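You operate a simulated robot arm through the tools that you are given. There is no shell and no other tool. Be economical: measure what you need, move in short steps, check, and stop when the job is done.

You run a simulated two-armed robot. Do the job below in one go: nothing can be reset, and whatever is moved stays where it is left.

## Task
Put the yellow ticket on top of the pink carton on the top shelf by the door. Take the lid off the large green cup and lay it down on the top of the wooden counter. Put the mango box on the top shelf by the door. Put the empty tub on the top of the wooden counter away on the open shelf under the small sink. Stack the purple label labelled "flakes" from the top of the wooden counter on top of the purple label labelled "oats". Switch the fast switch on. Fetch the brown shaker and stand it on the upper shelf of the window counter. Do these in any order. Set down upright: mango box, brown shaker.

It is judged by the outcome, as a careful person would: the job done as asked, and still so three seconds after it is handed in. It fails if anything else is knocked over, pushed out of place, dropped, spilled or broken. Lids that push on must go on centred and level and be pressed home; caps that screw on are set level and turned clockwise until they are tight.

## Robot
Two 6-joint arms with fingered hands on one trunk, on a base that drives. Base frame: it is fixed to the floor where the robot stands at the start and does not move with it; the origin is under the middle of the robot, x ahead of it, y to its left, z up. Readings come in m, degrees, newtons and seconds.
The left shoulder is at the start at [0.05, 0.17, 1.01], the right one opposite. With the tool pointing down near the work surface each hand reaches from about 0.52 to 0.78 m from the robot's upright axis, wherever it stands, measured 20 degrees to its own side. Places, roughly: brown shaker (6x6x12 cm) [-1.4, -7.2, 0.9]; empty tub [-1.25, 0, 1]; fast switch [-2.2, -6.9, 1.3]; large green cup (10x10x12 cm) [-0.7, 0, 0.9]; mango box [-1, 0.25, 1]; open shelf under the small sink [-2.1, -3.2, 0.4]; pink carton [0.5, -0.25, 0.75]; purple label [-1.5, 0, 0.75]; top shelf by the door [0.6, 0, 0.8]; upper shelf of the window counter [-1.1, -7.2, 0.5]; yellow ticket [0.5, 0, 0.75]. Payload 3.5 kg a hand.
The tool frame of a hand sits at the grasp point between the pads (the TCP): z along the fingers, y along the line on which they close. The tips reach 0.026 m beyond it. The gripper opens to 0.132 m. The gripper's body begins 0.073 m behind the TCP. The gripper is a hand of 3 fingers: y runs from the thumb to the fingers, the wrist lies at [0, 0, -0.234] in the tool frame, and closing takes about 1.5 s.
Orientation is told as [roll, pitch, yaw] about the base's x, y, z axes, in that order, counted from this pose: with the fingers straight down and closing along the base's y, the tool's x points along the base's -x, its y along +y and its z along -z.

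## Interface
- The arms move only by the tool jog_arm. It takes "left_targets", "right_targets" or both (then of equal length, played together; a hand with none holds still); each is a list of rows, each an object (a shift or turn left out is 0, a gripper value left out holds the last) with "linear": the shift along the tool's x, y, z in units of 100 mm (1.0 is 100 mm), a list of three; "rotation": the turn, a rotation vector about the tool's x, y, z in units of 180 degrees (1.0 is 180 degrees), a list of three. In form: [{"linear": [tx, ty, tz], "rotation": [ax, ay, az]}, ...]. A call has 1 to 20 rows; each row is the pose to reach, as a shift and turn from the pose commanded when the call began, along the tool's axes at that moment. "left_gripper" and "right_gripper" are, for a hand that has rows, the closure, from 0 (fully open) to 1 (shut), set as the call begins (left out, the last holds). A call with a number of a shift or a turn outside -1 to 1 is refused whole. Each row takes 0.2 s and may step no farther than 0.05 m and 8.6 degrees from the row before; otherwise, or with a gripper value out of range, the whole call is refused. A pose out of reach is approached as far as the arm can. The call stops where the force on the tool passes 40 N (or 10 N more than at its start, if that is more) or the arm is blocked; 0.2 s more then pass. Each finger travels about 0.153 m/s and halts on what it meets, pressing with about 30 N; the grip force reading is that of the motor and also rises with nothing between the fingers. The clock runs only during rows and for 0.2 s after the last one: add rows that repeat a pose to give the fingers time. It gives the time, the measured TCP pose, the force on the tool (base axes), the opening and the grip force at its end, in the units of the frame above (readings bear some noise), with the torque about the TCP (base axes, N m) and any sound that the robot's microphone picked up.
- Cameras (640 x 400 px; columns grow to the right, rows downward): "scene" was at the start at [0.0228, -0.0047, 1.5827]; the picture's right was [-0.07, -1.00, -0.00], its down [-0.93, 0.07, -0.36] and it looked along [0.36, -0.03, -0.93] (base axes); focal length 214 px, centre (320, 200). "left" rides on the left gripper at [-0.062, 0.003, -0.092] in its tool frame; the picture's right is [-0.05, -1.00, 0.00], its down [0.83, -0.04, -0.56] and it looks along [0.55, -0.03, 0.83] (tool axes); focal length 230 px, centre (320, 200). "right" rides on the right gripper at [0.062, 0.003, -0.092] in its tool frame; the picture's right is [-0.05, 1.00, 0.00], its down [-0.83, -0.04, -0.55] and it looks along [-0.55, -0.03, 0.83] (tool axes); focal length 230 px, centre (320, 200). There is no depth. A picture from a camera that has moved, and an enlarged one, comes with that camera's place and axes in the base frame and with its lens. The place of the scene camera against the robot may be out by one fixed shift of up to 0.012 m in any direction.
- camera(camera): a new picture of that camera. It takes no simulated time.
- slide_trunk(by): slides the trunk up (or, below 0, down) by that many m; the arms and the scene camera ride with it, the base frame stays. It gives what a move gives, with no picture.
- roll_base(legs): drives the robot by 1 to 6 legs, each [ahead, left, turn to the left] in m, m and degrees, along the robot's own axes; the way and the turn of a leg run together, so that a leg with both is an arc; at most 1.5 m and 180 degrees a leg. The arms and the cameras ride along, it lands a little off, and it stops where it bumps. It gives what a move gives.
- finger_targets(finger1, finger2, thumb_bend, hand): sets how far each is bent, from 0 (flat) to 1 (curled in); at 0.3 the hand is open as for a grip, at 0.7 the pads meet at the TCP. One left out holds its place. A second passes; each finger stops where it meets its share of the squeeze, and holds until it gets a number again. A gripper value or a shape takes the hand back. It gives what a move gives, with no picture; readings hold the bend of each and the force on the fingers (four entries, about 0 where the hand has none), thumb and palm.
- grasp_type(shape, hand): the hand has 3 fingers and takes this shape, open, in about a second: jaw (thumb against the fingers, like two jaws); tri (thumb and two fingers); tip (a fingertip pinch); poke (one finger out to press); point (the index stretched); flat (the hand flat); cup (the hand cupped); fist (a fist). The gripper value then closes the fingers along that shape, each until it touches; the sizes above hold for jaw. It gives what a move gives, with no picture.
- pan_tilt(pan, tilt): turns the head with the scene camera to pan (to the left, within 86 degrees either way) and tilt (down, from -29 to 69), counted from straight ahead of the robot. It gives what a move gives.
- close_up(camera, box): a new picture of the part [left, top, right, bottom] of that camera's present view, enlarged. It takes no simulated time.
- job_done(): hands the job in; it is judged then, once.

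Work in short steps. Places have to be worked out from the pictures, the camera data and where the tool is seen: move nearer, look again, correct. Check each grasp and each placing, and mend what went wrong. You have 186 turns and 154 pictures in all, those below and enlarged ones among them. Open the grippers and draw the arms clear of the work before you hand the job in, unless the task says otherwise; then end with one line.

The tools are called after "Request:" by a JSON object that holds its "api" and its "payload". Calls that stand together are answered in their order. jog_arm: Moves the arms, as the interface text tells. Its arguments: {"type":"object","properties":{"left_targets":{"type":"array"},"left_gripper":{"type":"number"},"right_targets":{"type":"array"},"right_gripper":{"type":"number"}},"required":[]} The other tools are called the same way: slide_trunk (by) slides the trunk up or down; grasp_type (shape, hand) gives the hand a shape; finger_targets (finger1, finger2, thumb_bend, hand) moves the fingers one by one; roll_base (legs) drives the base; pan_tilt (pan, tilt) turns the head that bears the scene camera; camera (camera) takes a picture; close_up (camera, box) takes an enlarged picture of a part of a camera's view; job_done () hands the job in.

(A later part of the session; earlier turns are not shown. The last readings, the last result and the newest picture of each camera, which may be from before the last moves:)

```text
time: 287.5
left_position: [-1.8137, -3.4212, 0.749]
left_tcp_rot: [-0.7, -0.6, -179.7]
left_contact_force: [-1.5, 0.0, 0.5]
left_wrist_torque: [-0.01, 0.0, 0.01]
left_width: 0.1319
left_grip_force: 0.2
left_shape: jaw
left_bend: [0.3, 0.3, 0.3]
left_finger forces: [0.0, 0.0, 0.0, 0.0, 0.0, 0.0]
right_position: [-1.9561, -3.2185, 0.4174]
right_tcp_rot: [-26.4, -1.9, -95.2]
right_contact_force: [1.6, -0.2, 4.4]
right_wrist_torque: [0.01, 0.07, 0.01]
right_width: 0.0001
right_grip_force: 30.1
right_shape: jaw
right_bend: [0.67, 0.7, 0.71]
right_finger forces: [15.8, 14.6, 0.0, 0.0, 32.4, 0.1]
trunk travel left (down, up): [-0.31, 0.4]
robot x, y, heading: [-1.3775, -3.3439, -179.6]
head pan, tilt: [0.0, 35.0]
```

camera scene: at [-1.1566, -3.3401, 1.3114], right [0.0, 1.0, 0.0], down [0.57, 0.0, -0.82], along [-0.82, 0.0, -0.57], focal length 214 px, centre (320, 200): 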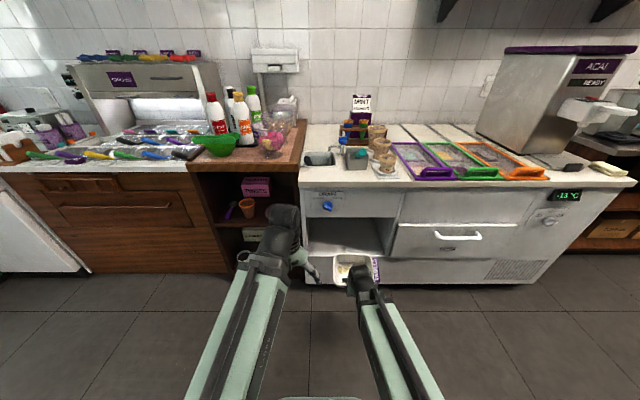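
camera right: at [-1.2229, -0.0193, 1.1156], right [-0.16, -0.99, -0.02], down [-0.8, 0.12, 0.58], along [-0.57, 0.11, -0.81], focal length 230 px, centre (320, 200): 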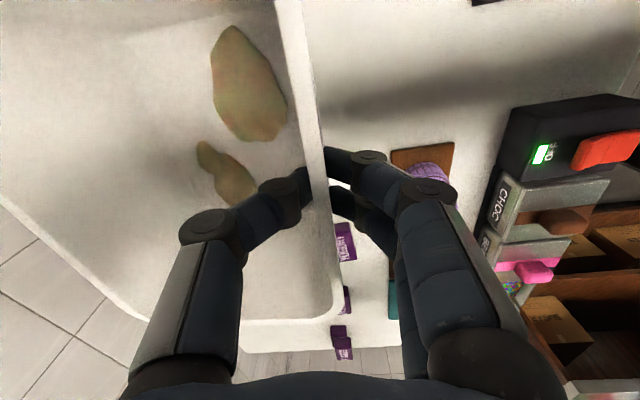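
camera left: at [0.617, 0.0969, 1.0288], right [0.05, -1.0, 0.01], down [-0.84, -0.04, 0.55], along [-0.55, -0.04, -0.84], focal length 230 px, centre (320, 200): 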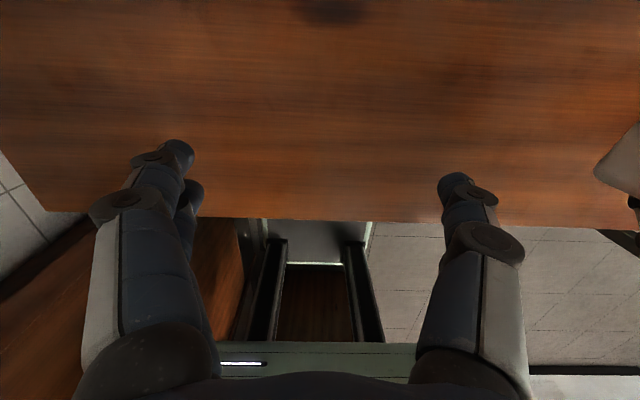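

Touching. I reduce the tilt by 8° about the near bottom edge, then release.

Request:
{"api": "jog_arm", "payload": {"right_targets": [{"linear": [0, -0.05, 0.0], "rotation": [-0.022, 0, 0]}, {"linear": [0, -0.11, 0.01], "rotation": [-0.044, 0, 0]}]}}

Request:
{"api": "jog_arm", "payload": {"right_targets": [{"linear": [0, 0, 0]}, {"linear": [0, 0, 0]}, {"linear": [0, 0, 0]}, {"linear": [0, 0, 0]}, {"linear": [0, 0, 0]}], "right_gripper": 0.4}}

Request:
{"api": "close_up", "payload": {"camera": "scene", "box": [260, 190, 440, 320]}}

Request:
{"api": "camera", "payload": {"camera": "right"}}

```text
time: 288.1
left_position: [-1.813, -3.4214, 0.7493]
left_tcp_rot: [-0.7, -0.5, -179.7]
left_contact_force: [0.7, 0.9, 0.9]
left_wrist_torque: [-0.01, -0.01, -0.03]
left_width: 0.132
left_grip_force: 0.1
left_shape: jaw
left_bend: [0.3, 0.3, 0.3]
left_finger forces: [0.1, 0.0, 0.1, 0.1, 0.1, 0.0]
right_position: [-1.9673, -3.2159, 0.4195]
right_tcp_rot: [-18.5, -2.1, -95.2]
right_contact_force: [1.3, -0.3, 4.2]
right_wrist_torque: [0.01, 0.12, -0.03]
right_width: 0.0001
right_grip_force: 30.2
right_shape: jaw
right_bend: [0.67, 0.7, 0.72]
right_finger forces: [16.0, 14.8, 0.0, 0.0, 33.0, 0.0]
trunk travel left (down, up): [-0.31, 0.4]
robot x, y, heading: [-1.3763, -3.3401, -179.5]
head pan, tilt: [0.0, 35.0]
```

```text
time: 289.3
left_position: [-1.8139, -3.4213, 0.7487]
left_tcp_rot: [-0.7, -0.5, -179.6]
left_contact_force: [0.9, 0.3, 0.4]
left_wrist_torque: [-0.01, -0.03, 0.0]
left_width: 0.132
left_grip_force: 0.1
left_shape: jaw
left_bend: [0.3, 0.3, 0.3]
left_finger forces: [0.0, 0.0, 0.0, 0.1, 0.0, 0.1]
right_position: [-1.9688, -3.215, 0.4185]
right_tcp_rot: [-18.4, -2.0, -95.3]
right_contact_force: [0.2, 0.1, 0.3]
right_wrist_torque: [-0.02, -0.01, 0.01]
right_width: 0.0791
right_grip_force: 0.1
right_shape: jaw
right_bend: [0.71, 0.71, 0.71]
right_finger forces: [0.0, 0.1, 0.0, 0.0, 0.1, 0.0]
trunk travel left (down, up): [-0.31, 0.4]
robot x, y, heading: [-1.3747, -3.3456, -179.7]
head pan, tilt: [0.0, 35.0]
```

```text
3.08 times, centred on (350, 255) of scene
camera zoom: at [-1.4191, -3.3411, 1.3114], right [-0.01, 1.0, 0.0], down [0.57, 0.0, -0.82], along [-0.82, 0.0, -0.57], focal length 660 px, centre (228, 31)
```

zoom: 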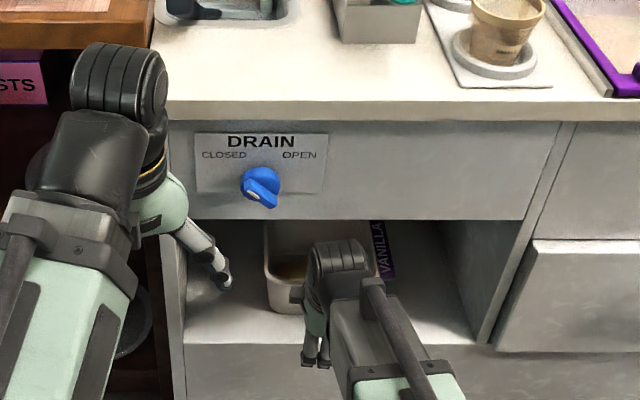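

```text
30 pictures are left
camera right: at [-1.9301, -3.1553, 0.5038], right [0.94, -0.15, -0.31], down [0.06, -0.82, 0.57], along [-0.34, -0.55, -0.76], focal length 230 px, centre (320, 200)
```

right: 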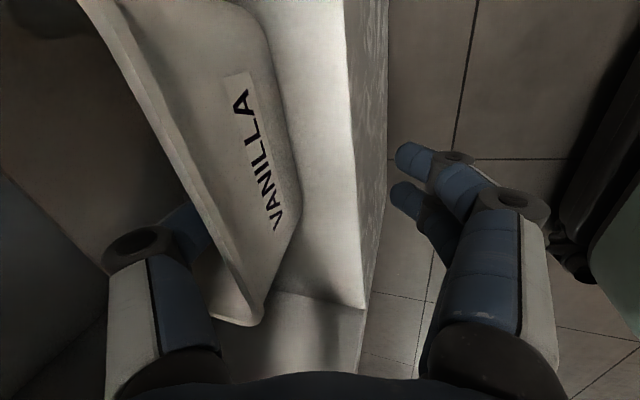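

The tub stands level on the shelf, inside the edge. I tilt back and lift so the thumb clears the rim, then back out.

Request:
{"api": "jog_arm", "payload": {"right_targets": [{"linear": [0, -0.04, -0.12], "rotation": [0.04, 0, 0]}, {"linear": [0, -0.08, -0.25], "rotation": [0.08, 0, 0]}, {"linear": [0, -0.12, -0.38], "rotation": [0.12, 0, 0]}, {"linear": [0, -0.2, -0.55], "rotation": [0.13, 0, 0]}]}}

Request:
{"api": "close_up", "payload": {"camera": "right", "box": [0, 0, 640, 400]}}

```text
time: 290.3
left_position: [-1.8135, -3.4218, 0.7491]
left_tcp_rot: [-0.6, -0.4, -179.7]
left_contact_force: [1.1, -0.1, 0.3]
left_wrist_torque: [-0.01, 0.01, -0.02]
left_width: 0.1317
left_grip_force: 0.1
left_shape: jaw
left_bend: [0.3, 0.3, 0.3]
left_finger forces: [0.1, 0.0, 0.0, 0.0, 0.1, 0.0]
right_position: [-1.9688, -3.2128, 0.4776]
right_tcp_rot: [-41.9, -2.1, -95.3]
right_contact_force: [0.2, 0.4, -0.3]
right_wrist_torque: [-0.03, -0.01, 0.01]
right_width: 0.079
right_grip_force: 0.1
right_shape: jaw
right_bend: [0.71, 0.71, 0.71]
right_finger forces: [0.0, 0.0, 0.0, 0.0, 0.1, 0.0]
trunk travel left (down, up): [-0.31, 0.4]
robot x, y, heading: [-1.3772, -3.3401, -179.9]
head pan, tilt: [0.0, 35.0]
```

```text
1.00 times, centred on (320, 200) of right (not enlarged: the box is as wide or as high as the picture)
camera zoom: at [-1.9001, -3.1558, 0.5422], right [0.73, -0.14, -0.66], down [0.26, -0.84, 0.47], along [-0.63, -0.52, -0.58], focal length 230 px, centre (320, 200)
```

zoom: 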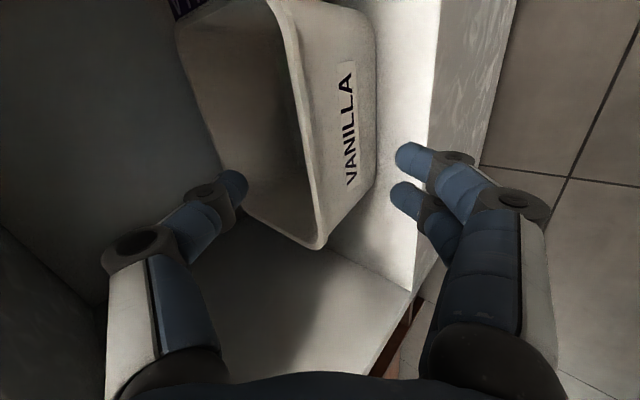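

The thumb tip is computed ~4 cm above the rim. Backing the base out.

Request:
{"api": "roll_base", "payload": {"legs": [[-0.3, 0, 0]]}}

Request:
{"api": "close_up", "payload": {"camera": "scene", "box": [270, 150, 450, 290]}}

```text
time: 292.3
left_position: [-1.5239, -3.4186, 0.7486]
left_tcp_rot: [-0.7, -0.5, -179.9]
left_contact_force: [-0.1, -0.5, 0.7]
left_wrist_torque: [-0.01, 0.01, -0.02]
left_width: 0.1317
left_grip_force: 0.1
left_shape: jaw
left_bend: [0.3, 0.3, 0.3]
left_finger forces: [0.0, 0.0, 0.0, 0.0, 0.0, 0.0]
right_position: [-1.6784, -3.2111, 0.4771]
right_tcp_rot: [-41.8, -2.0, -95.4]
right_contact_force: [-0.6, -0.1, 0.4]
right_wrist_torque: [0.0, 0.02, 0.01]
right_width: 0.079
right_grip_force: 0.0
right_shape: jaw
right_bend: [0.71, 0.71, 0.71]
right_finger forces: [0.0, 0.1, 0.0, 0.1, 0.0, 0.0]
trunk travel left (down, up): [-0.31, 0.4]
robot x, y, heading: [-1.0883, -3.3357, -180.0]
head pan, tilt: [0.0, 35.0]
```

```text
2.86 times, centred on (360, 220) of scene
camera zoom: at [-1.1281, -3.3399, 1.3114], right [0.0, 1.0, 0.0], down [0.57, 0.0, -0.82], along [-0.82, 0.0, -0.57], focal length 613 px, centre (206, 143)
```

zoom: 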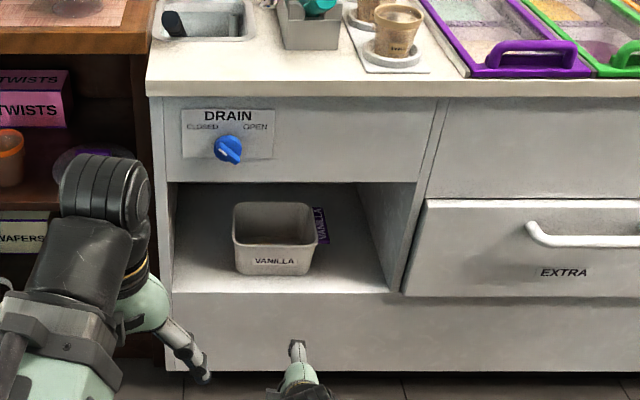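

Tub is neatly on the shelf. I bring the right hand back to its natural pose, raise the trunk and head toward the window counter.

Request:
{"api": "jog_arm", "payload": {"right_targets": [{"linear": [0, 0, 0], "rotation": [-0.046, 0, 0]}, {"linear": [0, 0, 0], "rotation": [-0.092, 0, 0]}, {"linear": [0, 0, 0], "rotation": [-0.138, 0, 0]}, {"linear": [0, 0, 0], "rotation": [-0.184, 0, 0]}, {"linear": [0, 0, 0], "rotation": [-0.23, 0, 0]}], "right_gripper": 0}}

Request:
{"api": "slide_trunk", "payload": {"by": 0.4}}

Request:
{"api": "jog_arm", "payload": {"right_targets": [{"linear": [0, 0, -0.1], "rotation": [0, 0, 0.046]}, {"linear": [0, 0, -0.2], "rotation": [0, 0, 0.092]}, {"linear": [0, 0, -0.3], "rotation": [0, 0, 0.138]}, {"linear": [0, 0, -0.4], "rotation": [0, 0, 0.184]}, {"linear": [0, 0, -0.5], "rotation": [0, 0, 0.23]}, {"linear": [0, 0, -0.6], "rotation": [0, 0, 0.276]}, {"linear": [0, 0, -0.7], "rotation": [0, 0, 0.322]}, {"linear": [0, 0, -0.8], "rotation": [0, 0, 0.368]}, {"linear": [0, 0, -0.9], "rotation": [0, 0, 0.414]}, {"linear": [0, 0, -1.0], "rotation": [0, 0, 0.46]}]}}

Request:
{"api": "roll_base", "payload": {"legs": [[-0.1, 0, 0], [0, 0, 90], [1.4, 0, 0], [0.6, 0, 0]]}}

Request:
{"api": "pan_tilt", "payload": {"pan": 0, "tilt": 25}}

Request:
{"api": "camera", "payload": {"camera": "scene"}}

```text
time: 293.5
left_position: [-1.5223, -3.4198, 0.7483]
left_tcp_rot: [-0.7, -0.5, -179.8]
left_contact_force: [0.5, -0.9, 1.2]
left_wrist_torque: [0.01, 0.03, 0.01]
left_width: 0.132
left_grip_force: 0.1
left_shape: jaw
left_bend: [0.3, 0.3, 0.3]
left_finger forces: [0.0, 0.0, 0.1, 0.1, 0.0, 0.0]
right_position: [-1.6796, -3.2101, 0.4777]
right_tcp_rot: [-0.3, -2.0, -95.3]
right_contact_force: [0.7, 0.4, 0.5]
right_wrist_torque: [-0.01, -0.03, 0.01]
right_width: 0.1318
right_grip_force: 0.0
right_shape: jaw
right_bend: [0.3, 0.3, 0.3]
right_finger forces: [0.0, 0.0, 0.1, 0.1, 0.0, 0.1]
trunk travel left (down, up): [-0.31, 0.4]
robot x, y, heading: [-1.0881, -3.3391, -179.8]
head pan, tilt: [0.0, 35.0]
```

```text
time: 297.4
left_position: [-1.5226, -3.4198, 1.148]
left_tcp_rot: [-0.8, -0.6, -179.7]
left_contact_force: [0.0, 0.2, -0.9]
left_wrist_torque: [0.06, -0.01, -0.01]
left_width: 0.1319
left_grip_force: 0.1
left_shape: jaw
left_bend: [0.3, 0.3, 0.3]
left_finger forces: [0.0, 0.0, 0.1, 0.1, 0.0, 0.1]
right_position: [-1.678, -3.2093, 0.8788]
right_tcp_rot: [-0.4, -2.0, -95.4]
right_contact_force: [-0.2, 0.5, 0.2]
right_wrist_torque: [0.01, -0.03, -0.04]
right_width: 0.1319
right_grip_force: 0.2
right_shape: jaw
right_bend: [0.3, 0.3, 0.3]
right_finger forces: [0.0, 0.0, 0.1, 0.1, 0.0, 0.1]
trunk travel left (down, up): [-0.71, 0.0]
robot x, y, heading: [-1.0826, -3.3406, -180.1]
head pan, tilt: [0.0, 35.0]
```

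```text
time: 299.6
left_position: [-1.5219, -3.4191, 1.1496]
left_tcp_rot: [-0.7, -0.5, -179.8]
left_contact_force: [0.5, -0.4, -0.4]
left_wrist_torque: [-0.03, -0.03, 0.01]
left_width: 0.132
left_grip_force: 0.0
left_shape: jaw
left_bend: [0.3, 0.3, 0.3]
left_finger forces: [0.0, 0.1, 0.0, 0.0, 0.0, 0.0]
right_position: [-1.6796, -3.2064, 0.9781]
right_tcp_rot: [1.8, -0.6, -178.4]
right_contact_force: [1.0, 0.3, 0.1]
right_wrist_torque: [0.02, 0.0, -0.02]
right_width: 0.1319
right_grip_force: 0.1
right_shape: jaw
right_bend: [0.3, 0.3, 0.3]
right_finger forces: [0.1, 0.0, 0.0, 0.1, 0.1, 0.0]
trunk travel left (down, up): [-0.71, 0.0]
robot x, y, heading: [-1.0886, -3.34, -179.6]
head pan, tilt: [0.0, 35.0]
```

```text
time: 314.0
left_position: [-0.9835, -5.7542, 1.1475]
left_tcp_rot: [-0.7, -0.5, -92.6]
left_contact_force: [0.4, 0.0, -0.6]
left_wrist_torque: [0.04, 0.02, 0.0]
left_width: 0.132
left_grip_force: 0.0
left_shape: jaw
left_bend: [0.3, 0.3, 0.3]
left_finger forces: [0.1, 0.0, 0.0, 0.0, 0.0, 0.0]
right_position: [-1.2038, -5.899, 0.9782]
right_tcp_rot: [1.9, -0.6, -91.0]
right_contact_force: [0.3, 0.3, 0.2]
right_wrist_torque: [-0.04, 0.02, 0.0]
right_width: 0.1322
right_grip_force: 0.1
right_shape: jaw
right_bend: [0.3, 0.3, 0.3]
right_finger forces: [0.0, 0.0, 0.1, 0.0, 0.1, 0.1]
trunk travel left (down, up): [-0.71, 0.0]
robot x, y, heading: [-1.0465, -5.3129, -92.6]
head pan, tilt: [0.0, 35.0]
```

```text
time: 314.7
left_position: [-0.9843, -5.7534, 1.1487]
left_tcp_rot: [-0.8, -0.5, -92.6]
left_contact_force: [0.4, -0.5, -0.2]
left_wrist_torque: [0.02, -0.02, 0.01]
left_width: 0.1317
left_grip_force: 0.1
left_shape: jaw
left_bend: [0.3, 0.3, 0.3]
left_finger forces: [0.0, 0.0, 0.1, 0.0, 0.1, 0.0]
right_position: [-1.2022, -5.9004, 0.977]
right_tcp_rot: [1.8, -0.6, -91.1]
right_contact_force: [0.0, 0.1, 0.6]
right_wrist_torque: [0.02, 0.03, 0.02]
right_width: 0.1318
right_grip_force: 0.0
right_shape: jaw
right_bend: [0.3, 0.3, 0.3]
right_finger forces: [0.1, 0.0, 0.0, 0.0, 0.0, 0.0]
trunk travel left (down, up): [-0.71, 0.0]
robot x, y, heading: [-1.0368, -5.3168, -92.5]
head pan, tilt: [0.0, 25.0]
```

```text
27 pictures are left
camera scene: at [-1.0382, -5.3669, 1.7271], right [-1.0, 0.05, 0.0], down [0.02, 0.42, -0.91], along [-0.04, -0.91, -0.42], focal length 214 px, centre (320, 200)
```

scene: 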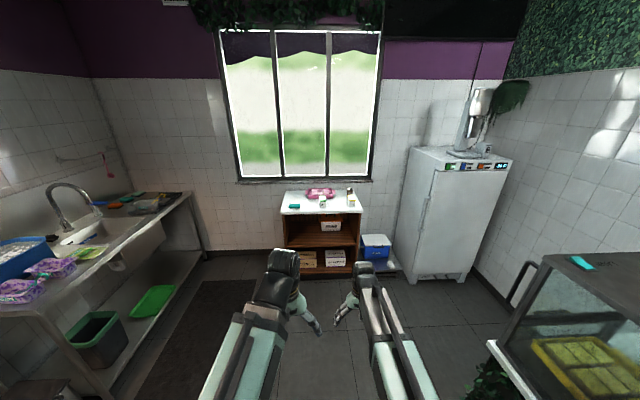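

Zooming on the window counter and on the panel on the fridge.

Request:
{"api": "close_up", "payload": {"camera": "scene", "box": [265, 175, 405, 285]}}

Request:
{"api": "close_up", "payload": {"camera": "scene", "box": [400, 75, 540, 190]}}

```text
3.64 times, centred on (335, 230) of scene
camera zoom: at [-1.0382, -5.3669, 1.7271], right [-1.0, 0.05, 0.0], down [0.02, 0.42, -0.91], along [-0.04, -0.91, -0.42], focal length 780 px, centre (266, 91)
```

zoom: 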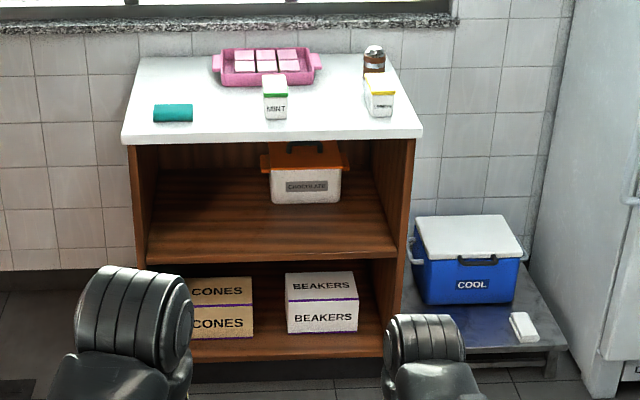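

```text
3.48 times, centred on (470, 132) of scene
camera zoom: at [-1.0382, -5.3669, 1.7271], right [-1.0, 0.05, 0.0], down [0.02, 0.42, -0.91], along [-0.04, -0.91, -0.42], focal length 746 px, centre (-202, 435)
```

zoom: 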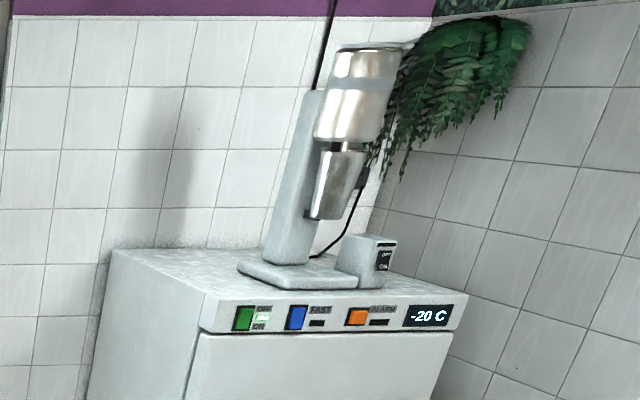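

FAST is the blue rocker on the fridge's front panel (≈[-2.2,-6.9,1.28]). Shaker is at the back right of the counter top; the upper shelf (z≈0.55) has free space left of CHOCOLATE. I drive closer for the shaker.

Request:
{"api": "roll_base", "payload": {"legs": [[0.9, -0.4, 2.5]]}}

Request:
{"api": "pan_tilt", "payload": {"pan": 10, "tilt": 42}}

Request:
{"api": "camera", "payload": {"camera": "scene"}}

```text
time: 319.8
left_position: [-1.3785, -6.6351, 1.1475]
left_tcp_rot: [-0.7, -0.5, -89.8]
left_contact_force: [-0.3, 0.1, -0.3]
left_wrist_torque: [0.0, -0.02, -0.04]
left_width: 0.1322
left_grip_force: 0.0
left_shape: jaw
left_bend: [0.3, 0.3, 0.3]
left_finger forces: [0.0, 0.1, 0.0, 0.1, 0.1, 0.0]
right_position: [-1.5901, -6.7904, 0.9781]
right_tcp_rot: [1.9, -0.6, -88.1]
right_contact_force: [-1.0, 0.8, 0.1]
right_wrist_torque: [0.0, 0.0, 0.01]
right_width: 0.1322
right_grip_force: 0.0
right_shape: jaw
right_bend: [0.3, 0.3, 0.3]
right_finger forces: [0.0, 0.0, 0.1, 0.0, 0.0, 0.1]
trunk travel left (down, up): [-0.71, 0.0]
robot x, y, heading: [-1.4577, -6.197, -89.7]
head pan, tilt: [0.0, 25.0]
```

```text
time: 320.6
left_position: [-1.3779, -6.6354, 1.1489]
left_tcp_rot: [-0.8, -0.5, -89.8]
left_contact_force: [0.6, 0.2, 0.0]
left_wrist_torque: [0.02, 0.0, 0.03]
left_width: 0.1319
left_grip_force: 0.1
left_shape: jaw
left_bend: [0.3, 0.3, 0.3]
left_finger forces: [0.1, 0.1, 0.1, 0.0, 0.0, 0.0]
right_position: [-1.5903, -6.7905, 0.978]
right_tcp_rot: [2.0, -0.5, -88.2]
right_contact_force: [-0.2, 0.5, -1.0]
right_wrist_torque: [-0.04, 0.01, 0.02]
right_width: 0.1318
right_grip_force: 0.1
right_shape: jaw
right_bend: [0.3, 0.3, 0.3]
right_finger forces: [0.0, 0.0, 0.1, 0.0, 0.0, 0.0]
trunk travel left (down, up): [-0.71, 0.0]
robot x, y, heading: [-1.4561, -6.1979, -89.9]
head pan, tilt: [10.0, 42.0]
```

```text
24 pictures are left
camera scene: at [-1.4359, -6.2418, 1.7009], right [-0.98, -0.18, 0.0], down [-0.12, 0.66, -0.74], along [0.13, -0.73, -0.67], focal length 214 px, centre (320, 200)
```

scene: 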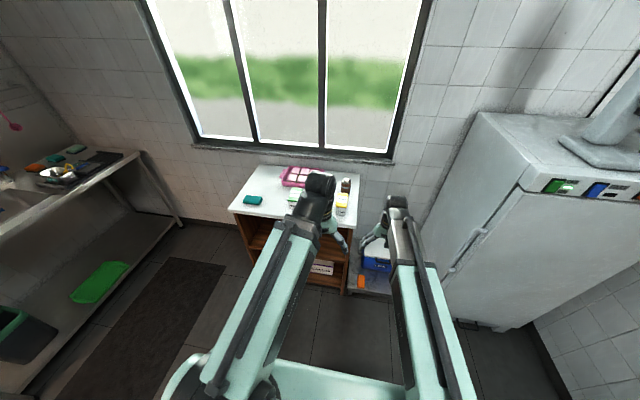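

Shaker triangulates to ≈[-1.41,-7.265], z mid 0.92. I extend the left hand forward and pitch it 60° toward horizontal.

Request:
{"api": "jog_arm", "payload": {"left_targets": [{"linear": [-0.4, 0, 0]}, {"linear": [-0.8, 0, 0]}, {"linear": [-1.0, 0, 0]}]}}

Request:
{"api": "jog_arm", "payload": {"left_targets": [{"linear": [-0.2, 0, 0], "rotation": [0, -0.042, 0]}, {"linear": [-0.4, 0, 0], "rotation": [0, -0.084, 0]}, {"linear": [-0.6, 0, 0], "rotation": [0, -0.126, 0]}, {"linear": [-0.8, 0, 0], "rotation": [0, -0.168, 0]}, {"linear": [-1.0, 0, 0], "rotation": [0, -0.21, 0]}, {"linear": [-1.0, 0, 0], "rotation": [0, -0.252, 0]}, {"linear": [-1.0, 0, 0], "rotation": [0, -0.294, 0]}, {"linear": [-1.0, 0, 0], "rotation": [0, -0.333, 0]}]}}

```text
time: 321.4
left_position: [-1.378, -6.7346, 1.1505]
left_tcp_rot: [-0.6, -0.6, -89.9]
left_contact_force: [0.4, -0.9, -0.2]
left_wrist_torque: [0.04, -0.02, -0.02]
left_width: 0.1318
left_grip_force: 0.0
left_shape: jaw
left_bend: [0.3, 0.3, 0.3]
left_finger forces: [0.0, 0.0, 0.0, 0.0, 0.1, 0.1]
right_position: [-1.5894, -6.7908, 0.9768]
right_tcp_rot: [1.8, -0.5, -88.3]
right_contact_force: [0.0, -0.2, 0.7]
right_wrist_torque: [0.0, 0.01, 0.02]
right_width: 0.132
right_grip_force: 0.1
right_shape: jaw
right_bend: [0.3, 0.3, 0.3]
right_finger forces: [0.1, 0.1, 0.0, 0.0, 0.0, 0.1]
trunk travel left (down, up): [-0.71, 0.0]
robot x, y, heading: [-1.4579, -6.196, -89.7]
head pan, tilt: [10.0, 42.0]
```

```text
time: 323.2
left_position: [-1.3834, -6.8627, 1.1554]
left_tcp_rot: [-1.7, -60.4, -88.4]
left_contact_force: [-0.4, -0.3, 0.2]
left_wrist_torque: [0.04, -0.01, -0.01]
left_width: 0.132
left_grip_force: 0.0
left_shape: jaw
left_bend: [0.3, 0.3, 0.3]
left_finger forces: [0.0, 0.1, 0.0, 0.1, 0.0, 0.0]
left hand out of reach, approached as far as the arm can: row 7, 8
right_position: [-1.5901, -6.7906, 0.9777]
right_tcp_rot: [1.8, -0.7, -88.1]
right_contact_force: [-0.2, -0.4, 0.5]
right_wrist_torque: [0.02, -0.01, -0.01]
right_width: 0.1319
right_grip_force: 0.1
right_shape: jaw
right_bend: [0.3, 0.3, 0.3]
right_finger forces: [0.0, 0.1, 0.0, 0.1, 0.0, 0.0]
trunk travel left (down, up): [-0.71, 0.0]
robot x, y, heading: [-1.4578, -6.1995, -89.8]
head pan, tilt: [10.0, 42.0]
```

Pitched fine. Base ahead 0.25, then the hand down toward the pre-grasp, and check with the left camera.

Request:
{"api": "roll_base", "payload": {"legs": [[0.25, 0, 0]]}}

Request:
{"api": "jog_arm", "payload": {"left_targets": [{"linear": [0.3, -0.1, 0.3]}, {"linear": [0.6, -0.2, 0.5]}, {"linear": [0.9, -0.27, 0.7]}]}}

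Request:
{"api": "camera", "payload": {"camera": "left"}}

```text
time: 325.0
left_position: [-1.383, -7.113, 1.1543]
left_tcp_rot: [-1.6, -60.3, -88.6]
left_contact_force: [-0.6, 0.0, 0.3]
left_wrist_torque: [0.02, -0.01, 0.0]
left_width: 0.1318
left_grip_force: 0.0
left_shape: jaw
left_bend: [0.3, 0.3, 0.3]
left_finger forces: [0.0, 0.1, 0.0, 0.1, 0.1, 0.0]
right_position: [-1.5896, -7.0404, 0.9759]
right_tcp_rot: [1.9, -0.7, -88.3]
right_contact_force: [0.8, 0.5, 0.5]
right_wrist_torque: [-0.01, 0.01, -0.02]
right_width: 0.1319
right_grip_force: 0.1
right_shape: jaw
right_bend: [0.3, 0.3, 0.3]
right_finger forces: [0.0, 0.1, 0.1, 0.0, 0.0, 0.0]
trunk travel left (down, up): [-0.71, 0.0]
robot x, y, heading: [-1.4558, -6.447, -89.8]
head pan, tilt: [10.0, 42.0]
```

```text
time: 325.8
left_position: [-1.4148, -7.1297, 1.0411]
left_tcp_rot: [-1.5, -60.4, -88.5]
left_contact_force: [0.7, -0.4, 0.3]
left_wrist_torque: [-0.01, -0.04, 0.0]
left_width: 0.1319
left_grip_force: 0.1
left_shape: jaw
left_bend: [0.3, 0.3, 0.3]
left_finger forces: [0.0, 0.0, 0.0, 0.1, 0.0, 0.1]
right_position: [-1.5895, -7.0396, 0.9778]
right_tcp_rot: [1.9, -0.7, -88.2]
right_contact_force: [0.3, -0.6, 0.2]
right_wrist_torque: [0.04, 0.04, 0.01]
right_width: 0.1319
right_grip_force: 0.0
right_shape: jaw
right_bend: [0.3, 0.3, 0.3]
right_finger forces: [0.0, 0.1, 0.0, 0.1, 0.0, 0.1]
trunk travel left (down, up): [-0.71, 0.0]
robot x, y, heading: [-1.4556, -6.4441, -89.9]
head pan, tilt: [10.0, 42.0]
```

```text
23 pictures are left
camera left: at [-1.4102, -7.0789, 1.1405], right [-1.0, -0.03, 0.06], down [-0.05, 0.89, -0.45], along [-0.04, -0.45, -0.89], focal length 230 px, centre (320, 200)
```

left: 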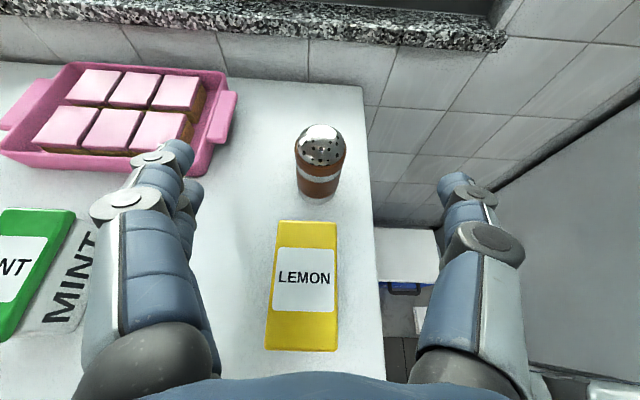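

Clear view: shaker at ≈[-1.42,-7.225], LEMON box in front of it. I approach along the tilted axis above the LEMON box.

Request:
{"api": "jog_arm", "payload": {"left_targets": [{"linear": [0.18, -0.05, 0.1]}, {"linear": [0.33, -0.05, 0.4]}, {"linear": [0.36, -0.05, 0.8]}, {"linear": [0.36, -0.05, 1.0]}]}}

Request:
{"api": "jog_arm", "payload": {"left_targets": [{"linear": [0, 0, 0.15]}, {"linear": [0, 0, 0.28]}]}}

Request:
{"api": "camera", "payload": {"camera": "left"}}

```text
time: 326.8
left_position: [-1.4155, -7.1968, 0.9596]
left_tcp_rot: [-1.4, -60.4, -88.5]
left_contact_force: [0.1, -0.6, 0.9]
left_wrist_torque: [-0.02, 0.0, 0.0]
left_width: 0.1319
left_grip_force: 0.1
left_shape: jaw
left_bend: [0.3, 0.3, 0.3]
left_finger forces: [0.0, 0.0, 0.0, 0.0, 0.1, 0.1]
right_position: [-1.5896, -7.0404, 0.9774]
right_tcp_rot: [1.9, -0.6, -88.1]
right_contact_force: [0.3, 0.9, 0.1]
right_wrist_torque: [0.04, -0.04, -0.02]
right_width: 0.1319
right_grip_force: 0.0
right_shape: jaw
right_bend: [0.3, 0.3, 0.3]
right_finger forces: [0.1, 0.1, 0.1, 0.0, 0.0, 0.0]
trunk travel left (down, up): [-0.71, 0.0]
robot x, y, heading: [-1.4562, -6.4452, -90.1]
head pan, tilt: [10.0, 42.0]
```

```text
time: 327.4
left_position: [-1.4167, -7.2192, 0.947]
left_tcp_rot: [-1.6, -60.4, -88.5]
left_contact_force: [-0.3, 0.5, 0.2]
left_wrist_torque: [-0.02, 0.02, 0.0]
left_width: 0.1321
left_grip_force: 0.0
left_shape: jaw
left_bend: [0.3, 0.3, 0.3]
left_finger forces: [0.0, 0.1, 0.0, 0.0, 0.1, 0.0]
right_position: [-1.5895, -7.0396, 0.9774]
right_tcp_rot: [1.9, -0.6, -88.2]
right_contact_force: [-0.1, -1.3, 0.2]
right_wrist_torque: [0.02, -0.01, -0.02]
right_width: 0.1318
right_grip_force: 0.1
right_shape: jaw
right_bend: [0.3, 0.3, 0.3]
right_finger forces: [0.0, 0.0, 0.0, 0.0, 0.0, 0.1]
trunk travel left (down, up): [-0.71, 0.0]
robot x, y, heading: [-1.4567, -6.4489, -89.7]
head pan, tilt: [10.0, 42.0]
```

```text
22 pictures are left
camera left: at [-1.4127, -7.1689, 1.0467], right [-1.0, -0.03, 0.06], down [-0.05, 0.89, -0.45], along [-0.04, -0.45, -0.89], focal length 230 px, centre (320, 200)
```

left: 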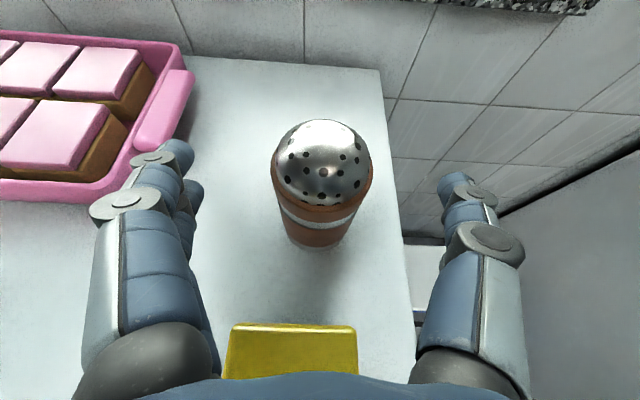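

Shaker centred between the fingers. Closing, then lifting up and back.

Request:
{"api": "jog_arm", "payload": {"left_targets": [{"linear": [0, 0, 0.05]}, {"linear": [0, 0, 0.05]}, {"linear": [0, 0, 0.05]}, {"linear": [0, 0, 0.05]}, {"linear": [0, 0, 0.05]}, {"linear": [0, 0, 0.05]}, {"linear": [0, 0, 0.05]}], "left_gripper": 1}}

Request:
{"api": "jog_arm", "payload": {"left_targets": [{"linear": [-0.2, 0, -0.12]}, {"linear": [-0.5, 0, -0.3]}, {"linear": [-0.8, 0, -0.48]}, {"linear": [-1.0, 0, -0.58]}]}}

Request:
{"api": "camera", "payload": {"camera": "left"}}

```text
time: 329.0
left_position: [-1.4183, -7.2234, 0.9444]
left_tcp_rot: [-1.5, -60.4, -88.5]
left_contact_force: [1.1, -0.7, -0.9]
left_wrist_torque: [0.03, -0.01, -0.01]
left_width: 0.0467
left_grip_force: 29.8
left_shape: jaw
left_bend: [0.74, 0.74, 0.7]
left_finger forces: [13.6, 13.4, 0.0, 0.0, 26.1, 0.0]
right_position: [-1.5892, -7.0396, 0.9779]
right_tcp_rot: [1.9, -0.7, -88.3]
right_contact_force: [-0.8, 0.9, -0.6]
right_wrist_torque: [0.01, -0.02, 0.01]
right_width: 0.1317
right_grip_force: 0.1
right_shape: jaw
right_bend: [0.3, 0.3, 0.3]
right_finger forces: [0.1, 0.0, 0.0, 0.1, 0.0, 0.0]
trunk travel left (down, up): [-0.71, 0.0]
robot x, y, heading: [-1.4596, -6.4486, -90.0]
head pan, tilt: [10.0, 42.0]
```

```text
time: 330.0
left_position: [-1.4163, -7.2235, 1.0627]
left_tcp_rot: [-1.5, -60.4, -88.5]
left_contact_force: [-0.4, -0.2, -2.5]
left_wrist_torque: [0.0, 0.0, -0.03]
left_width: 0.0466
left_grip_force: 29.5
left_shape: jaw
left_bend: [0.74, 0.74, 0.7]
left_finger forces: [13.4, 13.3, 0.0, 0.0, 26.1, 0.0]
right_position: [-1.5895, -7.0396, 0.9784]
right_tcp_rot: [1.9, -0.7, -88.2]
right_contact_force: [0.5, -0.3, -1.0]
right_wrist_torque: [0.0, -0.03, 0.0]
right_width: 0.1318
right_grip_force: 0.0
right_shape: jaw
right_bend: [0.3, 0.3, 0.3]
right_finger forces: [0.0, 0.0, 0.1, 0.0, 0.1, 0.0]
trunk travel left (down, up): [-0.71, 0.0]
robot x, y, heading: [-1.4554, -6.4455, -90.0]
head pan, tilt: [10.0, 42.0]
```

```text
21 pictures are left
camera left: at [-1.4122, -7.1728, 1.1623], right [-1.0, -0.03, 0.06], down [-0.05, 0.89, -0.45], along [-0.04, -0.45, -0.89], focal length 230 px, centre (320, 200)
```

left: 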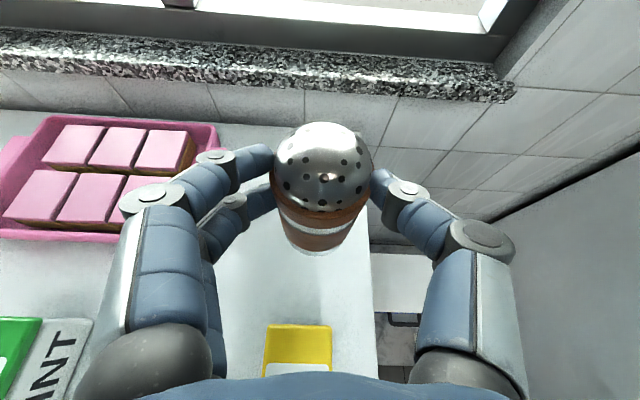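

Shaker held upright. Back off, shift left (+x), lower the trunk 0.3 m and look at the shelf.

Request:
{"api": "roll_base", "payload": {"legs": [[-0.45, 0, 0], [0, 0.44, 0]]}}

Request:
{"api": "slide_trunk", "payload": {"by": -0.34}}

Request:
{"api": "pan_tilt", "payload": {"pan": 0, "tilt": 32}}

Request:
{"api": "camera", "payload": {"camera": "scene"}}

```text
time: 335.0
left_position: [-0.9896, -6.7682, 1.062]
left_tcp_rot: [-1.6, -60.4, -88.9]
left_contact_force: [-0.5, 0.1, -1.2]
left_wrist_torque: [0.01, 0.04, -0.01]
left_width: 0.0467
left_grip_force: 30.2
left_shape: jaw
left_bend: [0.74, 0.74, 0.7]
left_finger forces: [13.6, 13.3, 0.0, 0.1, 26.0, 0.0]
right_position: [-1.1606, -6.5824, 0.9777]
right_tcp_rot: [1.9, -0.6, -88.7]
right_contact_force: [-0.1, -1.3, 0.2]
right_wrist_torque: [-0.01, 0.01, 0.0]
right_width: 0.1319
right_grip_force: 0.1
right_shape: jaw
right_bend: [0.3, 0.3, 0.3]
right_finger forces: [0.0, 0.1, 0.1, 0.0, 0.1, 0.0]
trunk travel left (down, up): [-0.71, 0.0]
robot x, y, heading: [-1.0225, -5.9911, -90.5]
head pan, tilt: [10.0, 42.0]
```

```text
time: 338.3
left_position: [-0.9893, -6.7685, 0.7225]
left_tcp_rot: [-1.5, -60.4, -89.0]
left_contact_force: [-1.0, 0.0, -1.0]
left_wrist_torque: [0.05, 0.0, -0.01]
left_width: 0.047
left_grip_force: 30.0
left_shape: jaw
left_bend: [0.74, 0.74, 0.7]
left_finger forces: [13.6, 13.3, 0.0, 0.0, 26.1, 0.1]
right_position: [-1.1615, -6.5827, 0.6375]
right_tcp_rot: [1.9, -0.7, -88.8]
right_contact_force: [0.4, 0.1, -0.2]
right_wrist_torque: [-0.01, 0.02, -0.01]
right_width: 0.1318
right_grip_force: 0.2
right_shape: jaw
right_bend: [0.3, 0.3, 0.3]
right_finger forces: [0.1, 0.0, 0.0, 0.0, 0.0, 0.0]
trunk travel left (down, up): [-0.37, 0.34]
robot x, y, heading: [-1.0222, -5.9916, -90.4]
head pan, tilt: [10.0, 42.0]
```

```text
time: 339.1
left_position: [-0.9901, -6.7675, 0.7222]
left_tcp_rot: [-1.5, -60.4, -89.0]
left_contact_force: [0.4, 0.1, -0.6]
left_wrist_torque: [0.03, -0.04, 0.0]
left_width: 0.0469
left_grip_force: 29.7
left_shape: jaw
left_bend: [0.74, 0.74, 0.7]
left_finger forces: [13.6, 13.3, 0.0, 0.1, 26.2, 0.0]
right_position: [-1.1605, -6.5817, 0.637]
right_tcp_rot: [1.9, -0.6, -88.7]
right_contact_force: [0.1, 0.4, 0.1]
right_wrist_torque: [0.01, 0.0, 0.0]
right_width: 0.132
right_grip_force: 0.1
right_shape: jaw
right_bend: [0.3, 0.3, 0.3]
right_finger forces: [0.0, 0.0, 0.0, 0.1, 0.0, 0.0]
trunk travel left (down, up): [-0.37, 0.34]
robot x, y, heading: [-1.0205, -5.9917, -90.4]
head pan, tilt: [0.0, 32.0]
```

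```text
20 pictures are left
camera scene: at [-1.0165, -6.0421, 1.376], right [-1.0, 0.01, 0.0], down [0.0, 0.53, -0.85], along [-0.01, -0.85, -0.53], focal length 214 px, centre (320, 200)
```

scene: 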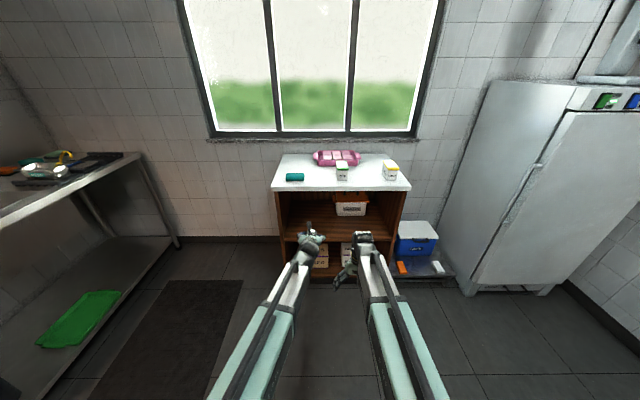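

Request:
{"api": "close_up", "payload": {"camera": "scene", "box": [260, 145, 420, 285]}}

```text
2.86 times, centred on (340, 215) of scene
camera zoom: at [-1.0165, -6.0421, 1.376], right [-1.0, 0.01, 0.0], down [0.0, 0.53, -0.85], along [-0.01, -0.85, -0.53], focal length 613 px, centre (263, 157)
```

zoom: 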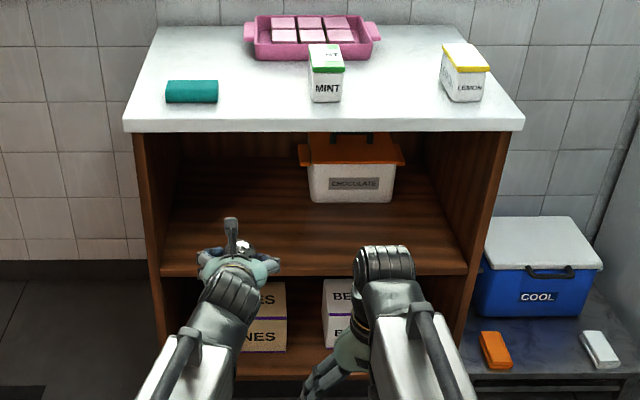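

Shelf surface ≈0.53, opening to 0.84, front y≈−6.98. I lower the shaker to insertion height, shift +x 4 cm, retract the right hand, and drive in.

Request:
{"api": "jog_arm", "payload": {"left_targets": [{"linear": [0.2, 0.15, 0.1]}, {"linear": [0.4, 0.3, 0.2]}, {"linear": [0.5, 0.4, 0.3]}], "right_targets": [{"linear": [0.3, 0, 0]}, {"linear": [0.6, 0, 0]}, {"linear": [0.8, 0, 0]}]}}

Request:
{"api": "roll_base", "payload": {"legs": [[0.2, 0, 0.4]]}}

Request:
{"api": "close_up", "payload": {"camera": "scene", "box": [240, 145, 420, 305]}}

```text
time: 339.9
left_position: [-0.9495, -6.768, 0.6633]
left_tcp_rot: [-1.5, -60.4, -89.1]
left_contact_force: [0.4, 0.9, -0.9]
left_wrist_torque: [0.05, 0.01, 0.02]
left_width: 0.0469
left_grip_force: 29.7
left_shape: jaw
left_bend: [0.74, 0.74, 0.7]
left_finger forces: [13.6, 13.3, 0.0, 0.0, 26.0, 0.0]
right_position: [-1.1649, -6.503, 0.6366]
right_tcp_rot: [1.9, -0.6, -88.7]
right_contact_force: [-0.1, 0.6, -0.1]
right_wrist_torque: [0.0, 0.02, -0.04]
right_width: 0.1318
right_grip_force: 0.0
right_shape: jaw
right_bend: [0.3, 0.3, 0.3]
right_finger forces: [0.0, 0.1, 0.0, 0.0, 0.1, 0.1]
trunk travel left (down, up): [-0.37, 0.34]
robot x, y, heading: [-1.0227, -5.9928, -90.3]
head pan, tilt: [0.0, 32.0]
```

```text
time: 341.5
left_position: [-0.9478, -6.9759, 0.6627]
left_tcp_rot: [-1.5, -60.4, -88.8]
left_contact_force: [0.5, -1.2, -1.8]
left_wrist_torque: [0.03, 0.01, -0.01]
left_width: 0.0466
left_grip_force: 29.5
left_shape: jaw
left_bend: [0.74, 0.74, 0.7]
left_finger forces: [13.6, 13.3, 0.0, 0.1, 26.1, 0.1]
right_position: [-1.1629, -6.7121, 0.6361]
right_tcp_rot: [2.0, -0.5, -88.6]
right_contact_force: [0.0, -0.6, 0.1]
right_wrist_torque: [0.02, -0.02, -0.02]
right_width: 0.1318
right_grip_force: 0.1
right_shape: jaw
right_bend: [0.3, 0.3, 0.3]
right_finger forces: [0.0, 0.1, 0.0, 0.0, 0.0, 0.0]
trunk travel left (down, up): [-0.37, 0.34]
robot x, y, heading: [-1.0276, -6.1977, -90.1]
head pan, tilt: [0.0, 32.0]
```

```text
2.50 times, centred on (330, 225) of scene
camera zoom: at [-1.0173, -6.2504, 1.376], right [-1.0, 0.0, 0.0], down [0.0, 0.53, -0.85], along [0.0, -0.85, -0.53], focal length 536 px, centre (295, 138)
```

zoom: 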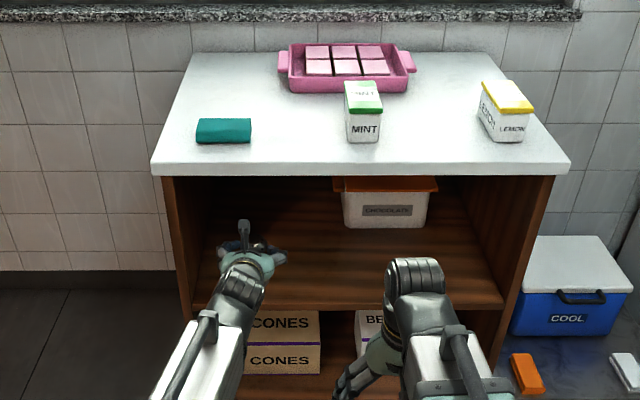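

Entering well below the top slab. Another 0.12 m in, then lower to the shelf.

Request:
{"api": "roll_base", "payload": {"legs": [[0.11, 0, 0]]}}

Request:
{"api": "jog_arm", "payload": {"left_targets": [{"linear": [0.14, 0, 0.08]}, {"linear": [0.26, 0, 0.15]}, {"linear": [0.31, 0, 0.18]}, {"linear": [0.35, 0, 0.2]}, {"linear": [0.38, 0, 0.22]}, {"linear": [0.41, 0, 0.235]}]}}

```text
time: 342.7
left_position: [-0.9469, -7.0867, 0.6641]
left_tcp_rot: [-1.5, -60.3, -88.7]
left_contact_force: [0.8, 0.3, -1.6]
left_wrist_torque: [0.05, 0.01, 0.01]
left_width: 0.0467
left_grip_force: 29.7
left_shape: jaw
left_bend: [0.74, 0.74, 0.7]
left_finger forces: [13.5, 13.4, 0.0, 0.0, 26.0, 0.1]
right_position: [-1.1626, -6.8236, 0.6373]
right_tcp_rot: [2.0, -0.6, -88.4]
right_contact_force: [1.1, 0.1, -0.3]
right_wrist_torque: [-0.03, -0.01, 0.01]
right_width: 0.1319
right_grip_force: 0.0
right_shape: jaw
right_bend: [0.3, 0.3, 0.3]
right_finger forces: [0.1, 0.1, 0.1, 0.0, 0.0, 0.1]
trunk travel left (down, up): [-0.37, 0.34]
robot x, y, heading: [-1.0241, -6.3067, -89.8]
head pan, tilt: [0.0, 32.0]
```

```text
time: 344.1
left_position: [-0.946, -7.0874, 0.6163]
left_tcp_rot: [-1.4, -60.4, -88.7]
left_contact_force: [-0.6, -0.2, -1.1]
left_wrist_torque: [0.01, 0.0, -0.01]
left_width: 0.0467
left_grip_force: 30.0
left_shape: jaw
left_bend: [0.74, 0.74, 0.7]
left_finger forces: [13.5, 13.3, 0.1, 0.0, 26.1, 0.0]
right_position: [-1.162, -6.8236, 0.6371]
right_tcp_rot: [1.9, -0.6, -88.4]
right_contact_force: [-0.2, -0.8, 0.7]
right_wrist_torque: [0.02, 0.01, 0.03]
right_width: 0.1319
right_grip_force: 0.0
right_shape: jaw
right_bend: [0.3, 0.3, 0.3]
right_finger forces: [0.0, 0.1, 0.0, 0.1, 0.1, 0.1]
trunk travel left (down, up): [-0.37, 0.34]
robot x, y, heading: [-1.0226, -6.3109, -90.3]
head pan, tilt: [0.0, 32.0]
```

No contact yet at 0.616; continue in small steps.

Request:
{"api": "jog_arm", "payload": {"left_targets": [{"linear": [0.03, 0, 0.017]}, {"linear": [0.06, 0, 0.034]}, {"linear": [0.09, 0, 0.05]}, {"linear": [0.12, 0, 0.067]}]}}

```text
time: 345.1
left_position: [-0.9463, -7.0871, 0.6038]
left_tcp_rot: [-1.5, -60.4, -88.6]
left_contact_force: [0.0, -0.4, -1.0]
left_wrist_torque: [0.05, 0.01, 0.0]
left_width: 0.0468
left_grip_force: 30.5
left_shape: jaw
left_bend: [0.74, 0.74, 0.7]
left_finger forces: [13.6, 13.3, 0.0, 0.1, 26.1, 0.1]
right_position: [-1.1625, -6.8224, 0.6361]
right_tcp_rot: [1.8, -0.7, -88.4]
right_contact_force: [-0.8, 0.2, 0.3]
right_wrist_torque: [-0.02, 0.02, 0.02]
right_width: 0.132
right_grip_force: 0.1
right_shape: jaw
right_bend: [0.3, 0.3, 0.3]
right_finger forces: [0.0, 0.0, 0.0, 0.1, 0.1, 0.0]
trunk travel left (down, up): [-0.37, 0.34]
robot x, y, heading: [-1.025, -6.3076, -89.9]
head pan, tilt: [0.0, 32.0]
```

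Request:
{"api": "jog_arm", "payload": {"left_targets": [{"linear": [0.03, 0, 0.017]}, {"linear": [0.06, 0, 0.034]}, {"linear": [0.09, 0, 0.05]}, {"linear": [0.12, 0, 0.067]}, {"linear": [0.15, 0, 0.085]}]}}

Request:
{"api": "camera", "payload": {"camera": "left"}}

```text
time: 346.3
left_position: [-0.9454, -7.0874, 0.5858]
left_tcp_rot: [-1.5, -60.4, -88.7]
left_contact_force: [-0.7, -0.2, -1.7]
left_wrist_torque: [0.03, 0.0, 0.02]
left_width: 0.0467
left_grip_force: 29.6
left_shape: jaw
left_bend: [0.74, 0.74, 0.7]
left_finger forces: [13.6, 13.3, 0.0, 0.1, 26.1, 0.1]
right_position: [-1.1622, -6.8242, 0.6373]
right_tcp_rot: [1.9, -0.6, -88.5]
right_contact_force: [0.0, -0.3, -0.3]
right_wrist_torque: [0.02, -0.01, 0.01]
right_width: 0.1319
right_grip_force: 0.1
right_shape: jaw
right_bend: [0.3, 0.3, 0.3]
right_finger forces: [0.1, 0.0, 0.1, 0.0, 0.1, 0.1]
trunk travel left (down, up): [-0.37, 0.34]
robot x, y, heading: [-1.0233, -6.3072, -89.9]
head pan, tilt: [0.0, 32.0]
```

```text
17 pictures are left
camera left: at [-0.9427, -7.0356, 0.6846], right [-1.0, -0.03, 0.06], down [-0.05, 0.89, -0.45], along [-0.04, -0.45, -0.89], focal length 230 px, centre (320, 200)
```

left: 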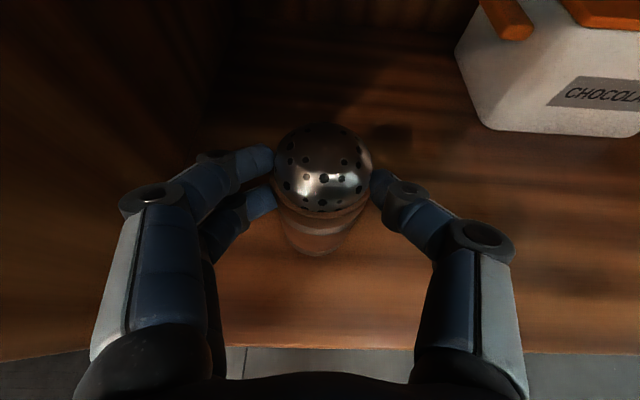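

Shelf may be nearer 0.50; continue down gently.

Request:
{"api": "jog_arm", "payload": {"left_targets": [{"linear": [0.026, 0, 0.015]}, {"linear": [0.052, 0, 0.03]}, {"linear": [0.078, 0, 0.045]}, {"linear": [0.104, 0, 0.06]}, {"linear": [0.13, 0, 0.075]}]}}

```text
time: 347.5
left_position: [-0.9472, -7.0877, 0.5732]
left_tcp_rot: [-1.5, -60.6, -88.7]
left_contact_force: [1.8, -0.8, 16.6]
left_wrist_torque: [-0.26, -0.03, 0.02]
left_width: 0.0466
left_grip_force: 30.2
left_shape: jaw
left_bend: [0.74, 0.74, 0.7]
left_finger forces: [14.0, 14.6, 0.0, 0.0, 26.8, 0.0]
right_position: [-1.1616, -6.8232, 0.6377]
right_tcp_rot: [2.0, -0.7, -88.3]
right_contact_force: [-0.4, -0.3, 0.3]
right_wrist_torque: [-0.01, -0.01, 0.01]
right_width: 0.1321
right_grip_force: 0.0
right_shape: jaw
right_bend: [0.3, 0.3, 0.3]
right_finger forces: [0.0, 0.1, 0.0, 0.1, 0.0, 0.0]
trunk travel left (down, up): [-0.37, 0.34]
robot x, y, heading: [-1.0226, -6.3101, -90.2]
head pan, tilt: [0.0, 32.0]
```

Standing on the shelf. Ease, open, and withdraw along the hand axis.

Request:
{"api": "jog_arm", "payload": {"left_targets": [{"linear": [-0.017, 0, -0.01]}]}}

Request:
{"api": "jog_arm", "payload": {"left_targets": [{"linear": [0, 0, 0]}, {"linear": [0, 0, 0]}, {"linear": [0, 0, 0]}, {"linear": [0, 0, 0]}, {"linear": [0, 0, 0]}, {"linear": [0, 0, -0.2]}, {"linear": [0, 0, -0.6]}, {"linear": [0, 0, -0.9]}], "left_gripper": 0}}

Request:
{"api": "camera", "payload": {"camera": "left"}}

```text
time: 347.9
left_position: [-0.9473, -7.0859, 0.5745]
left_tcp_rot: [-1.5, -60.5, -88.8]
left_contact_force: [-1.1, -3.3, 16.2]
left_wrist_torque: [-0.28, 0.01, -0.02]
left_width: 0.0468
left_grip_force: 30.0
left_shape: jaw
left_bend: [0.74, 0.74, 0.7]
left_finger forces: [13.6, 13.2, 0.0, 0.1, 27.1, 0.1]
right_position: [-1.1615, -6.8217, 0.6365]
right_tcp_rot: [1.8, -0.7, -88.5]
right_contact_force: [0.5, 0.6, 0.3]
right_wrist_torque: [0.01, 0.01, 0.0]
right_width: 0.1319
right_grip_force: 0.1
right_shape: jaw
right_bend: [0.3, 0.3, 0.3]
right_finger forces: [0.0, 0.1, 0.1, 0.1, 0.1, 0.0]
trunk travel left (down, up): [-0.37, 0.34]
robot x, y, heading: [-1.0252, -6.3083, -89.8]
head pan, tilt: [0.0, 32.0]
```

```text
time: 349.7
left_position: [-0.9487, -7.006, 0.6143]
left_tcp_rot: [-1.5, -60.4, -88.5]
left_contact_force: [-0.2, -0.1, 0.0]
left_wrist_torque: [-0.03, -0.03, 0.02]
left_width: 0.132
left_grip_force: 0.0
left_shape: jaw
left_bend: [0.3, 0.3, 0.3]
left_finger forces: [0.0, 0.0, 0.0, 0.1, 0.0, 0.0]
right_position: [-1.1611, -6.8245, 0.637]
right_tcp_rot: [1.9, -0.6, -88.4]
right_contact_force: [-0.3, -0.2, -0.6]
right_wrist_torque: [-0.02, -0.02, 0.02]
right_width: 0.1318
right_grip_force: 0.1
right_shape: jaw
right_bend: [0.3, 0.3, 0.3]
right_finger forces: [0.0, 0.1, 0.0, 0.0, 0.0, 0.0]
trunk travel left (down, up): [-0.37, 0.34]
robot x, y, heading: [-1.0235, -6.3103, -89.9]
head pan, tilt: [0.0, 32.0]
```

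```text
16 pictures are left
camera left: at [-0.9434, -6.9553, 0.7152], right [-1.0, -0.03, 0.06], down [-0.05, 0.89, -0.45], along [-0.04, -0.45, -0.89], focal length 230 px, centre (320, 200)
```

left: 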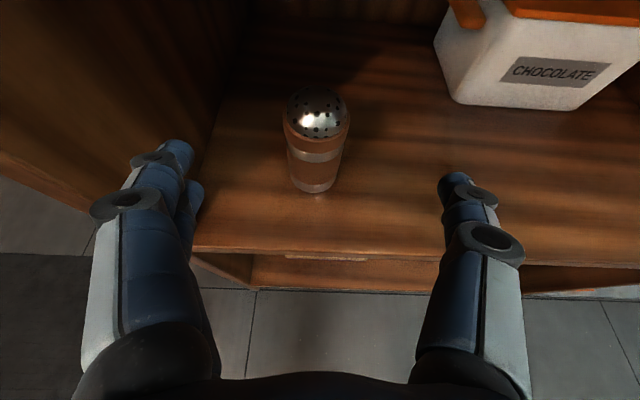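

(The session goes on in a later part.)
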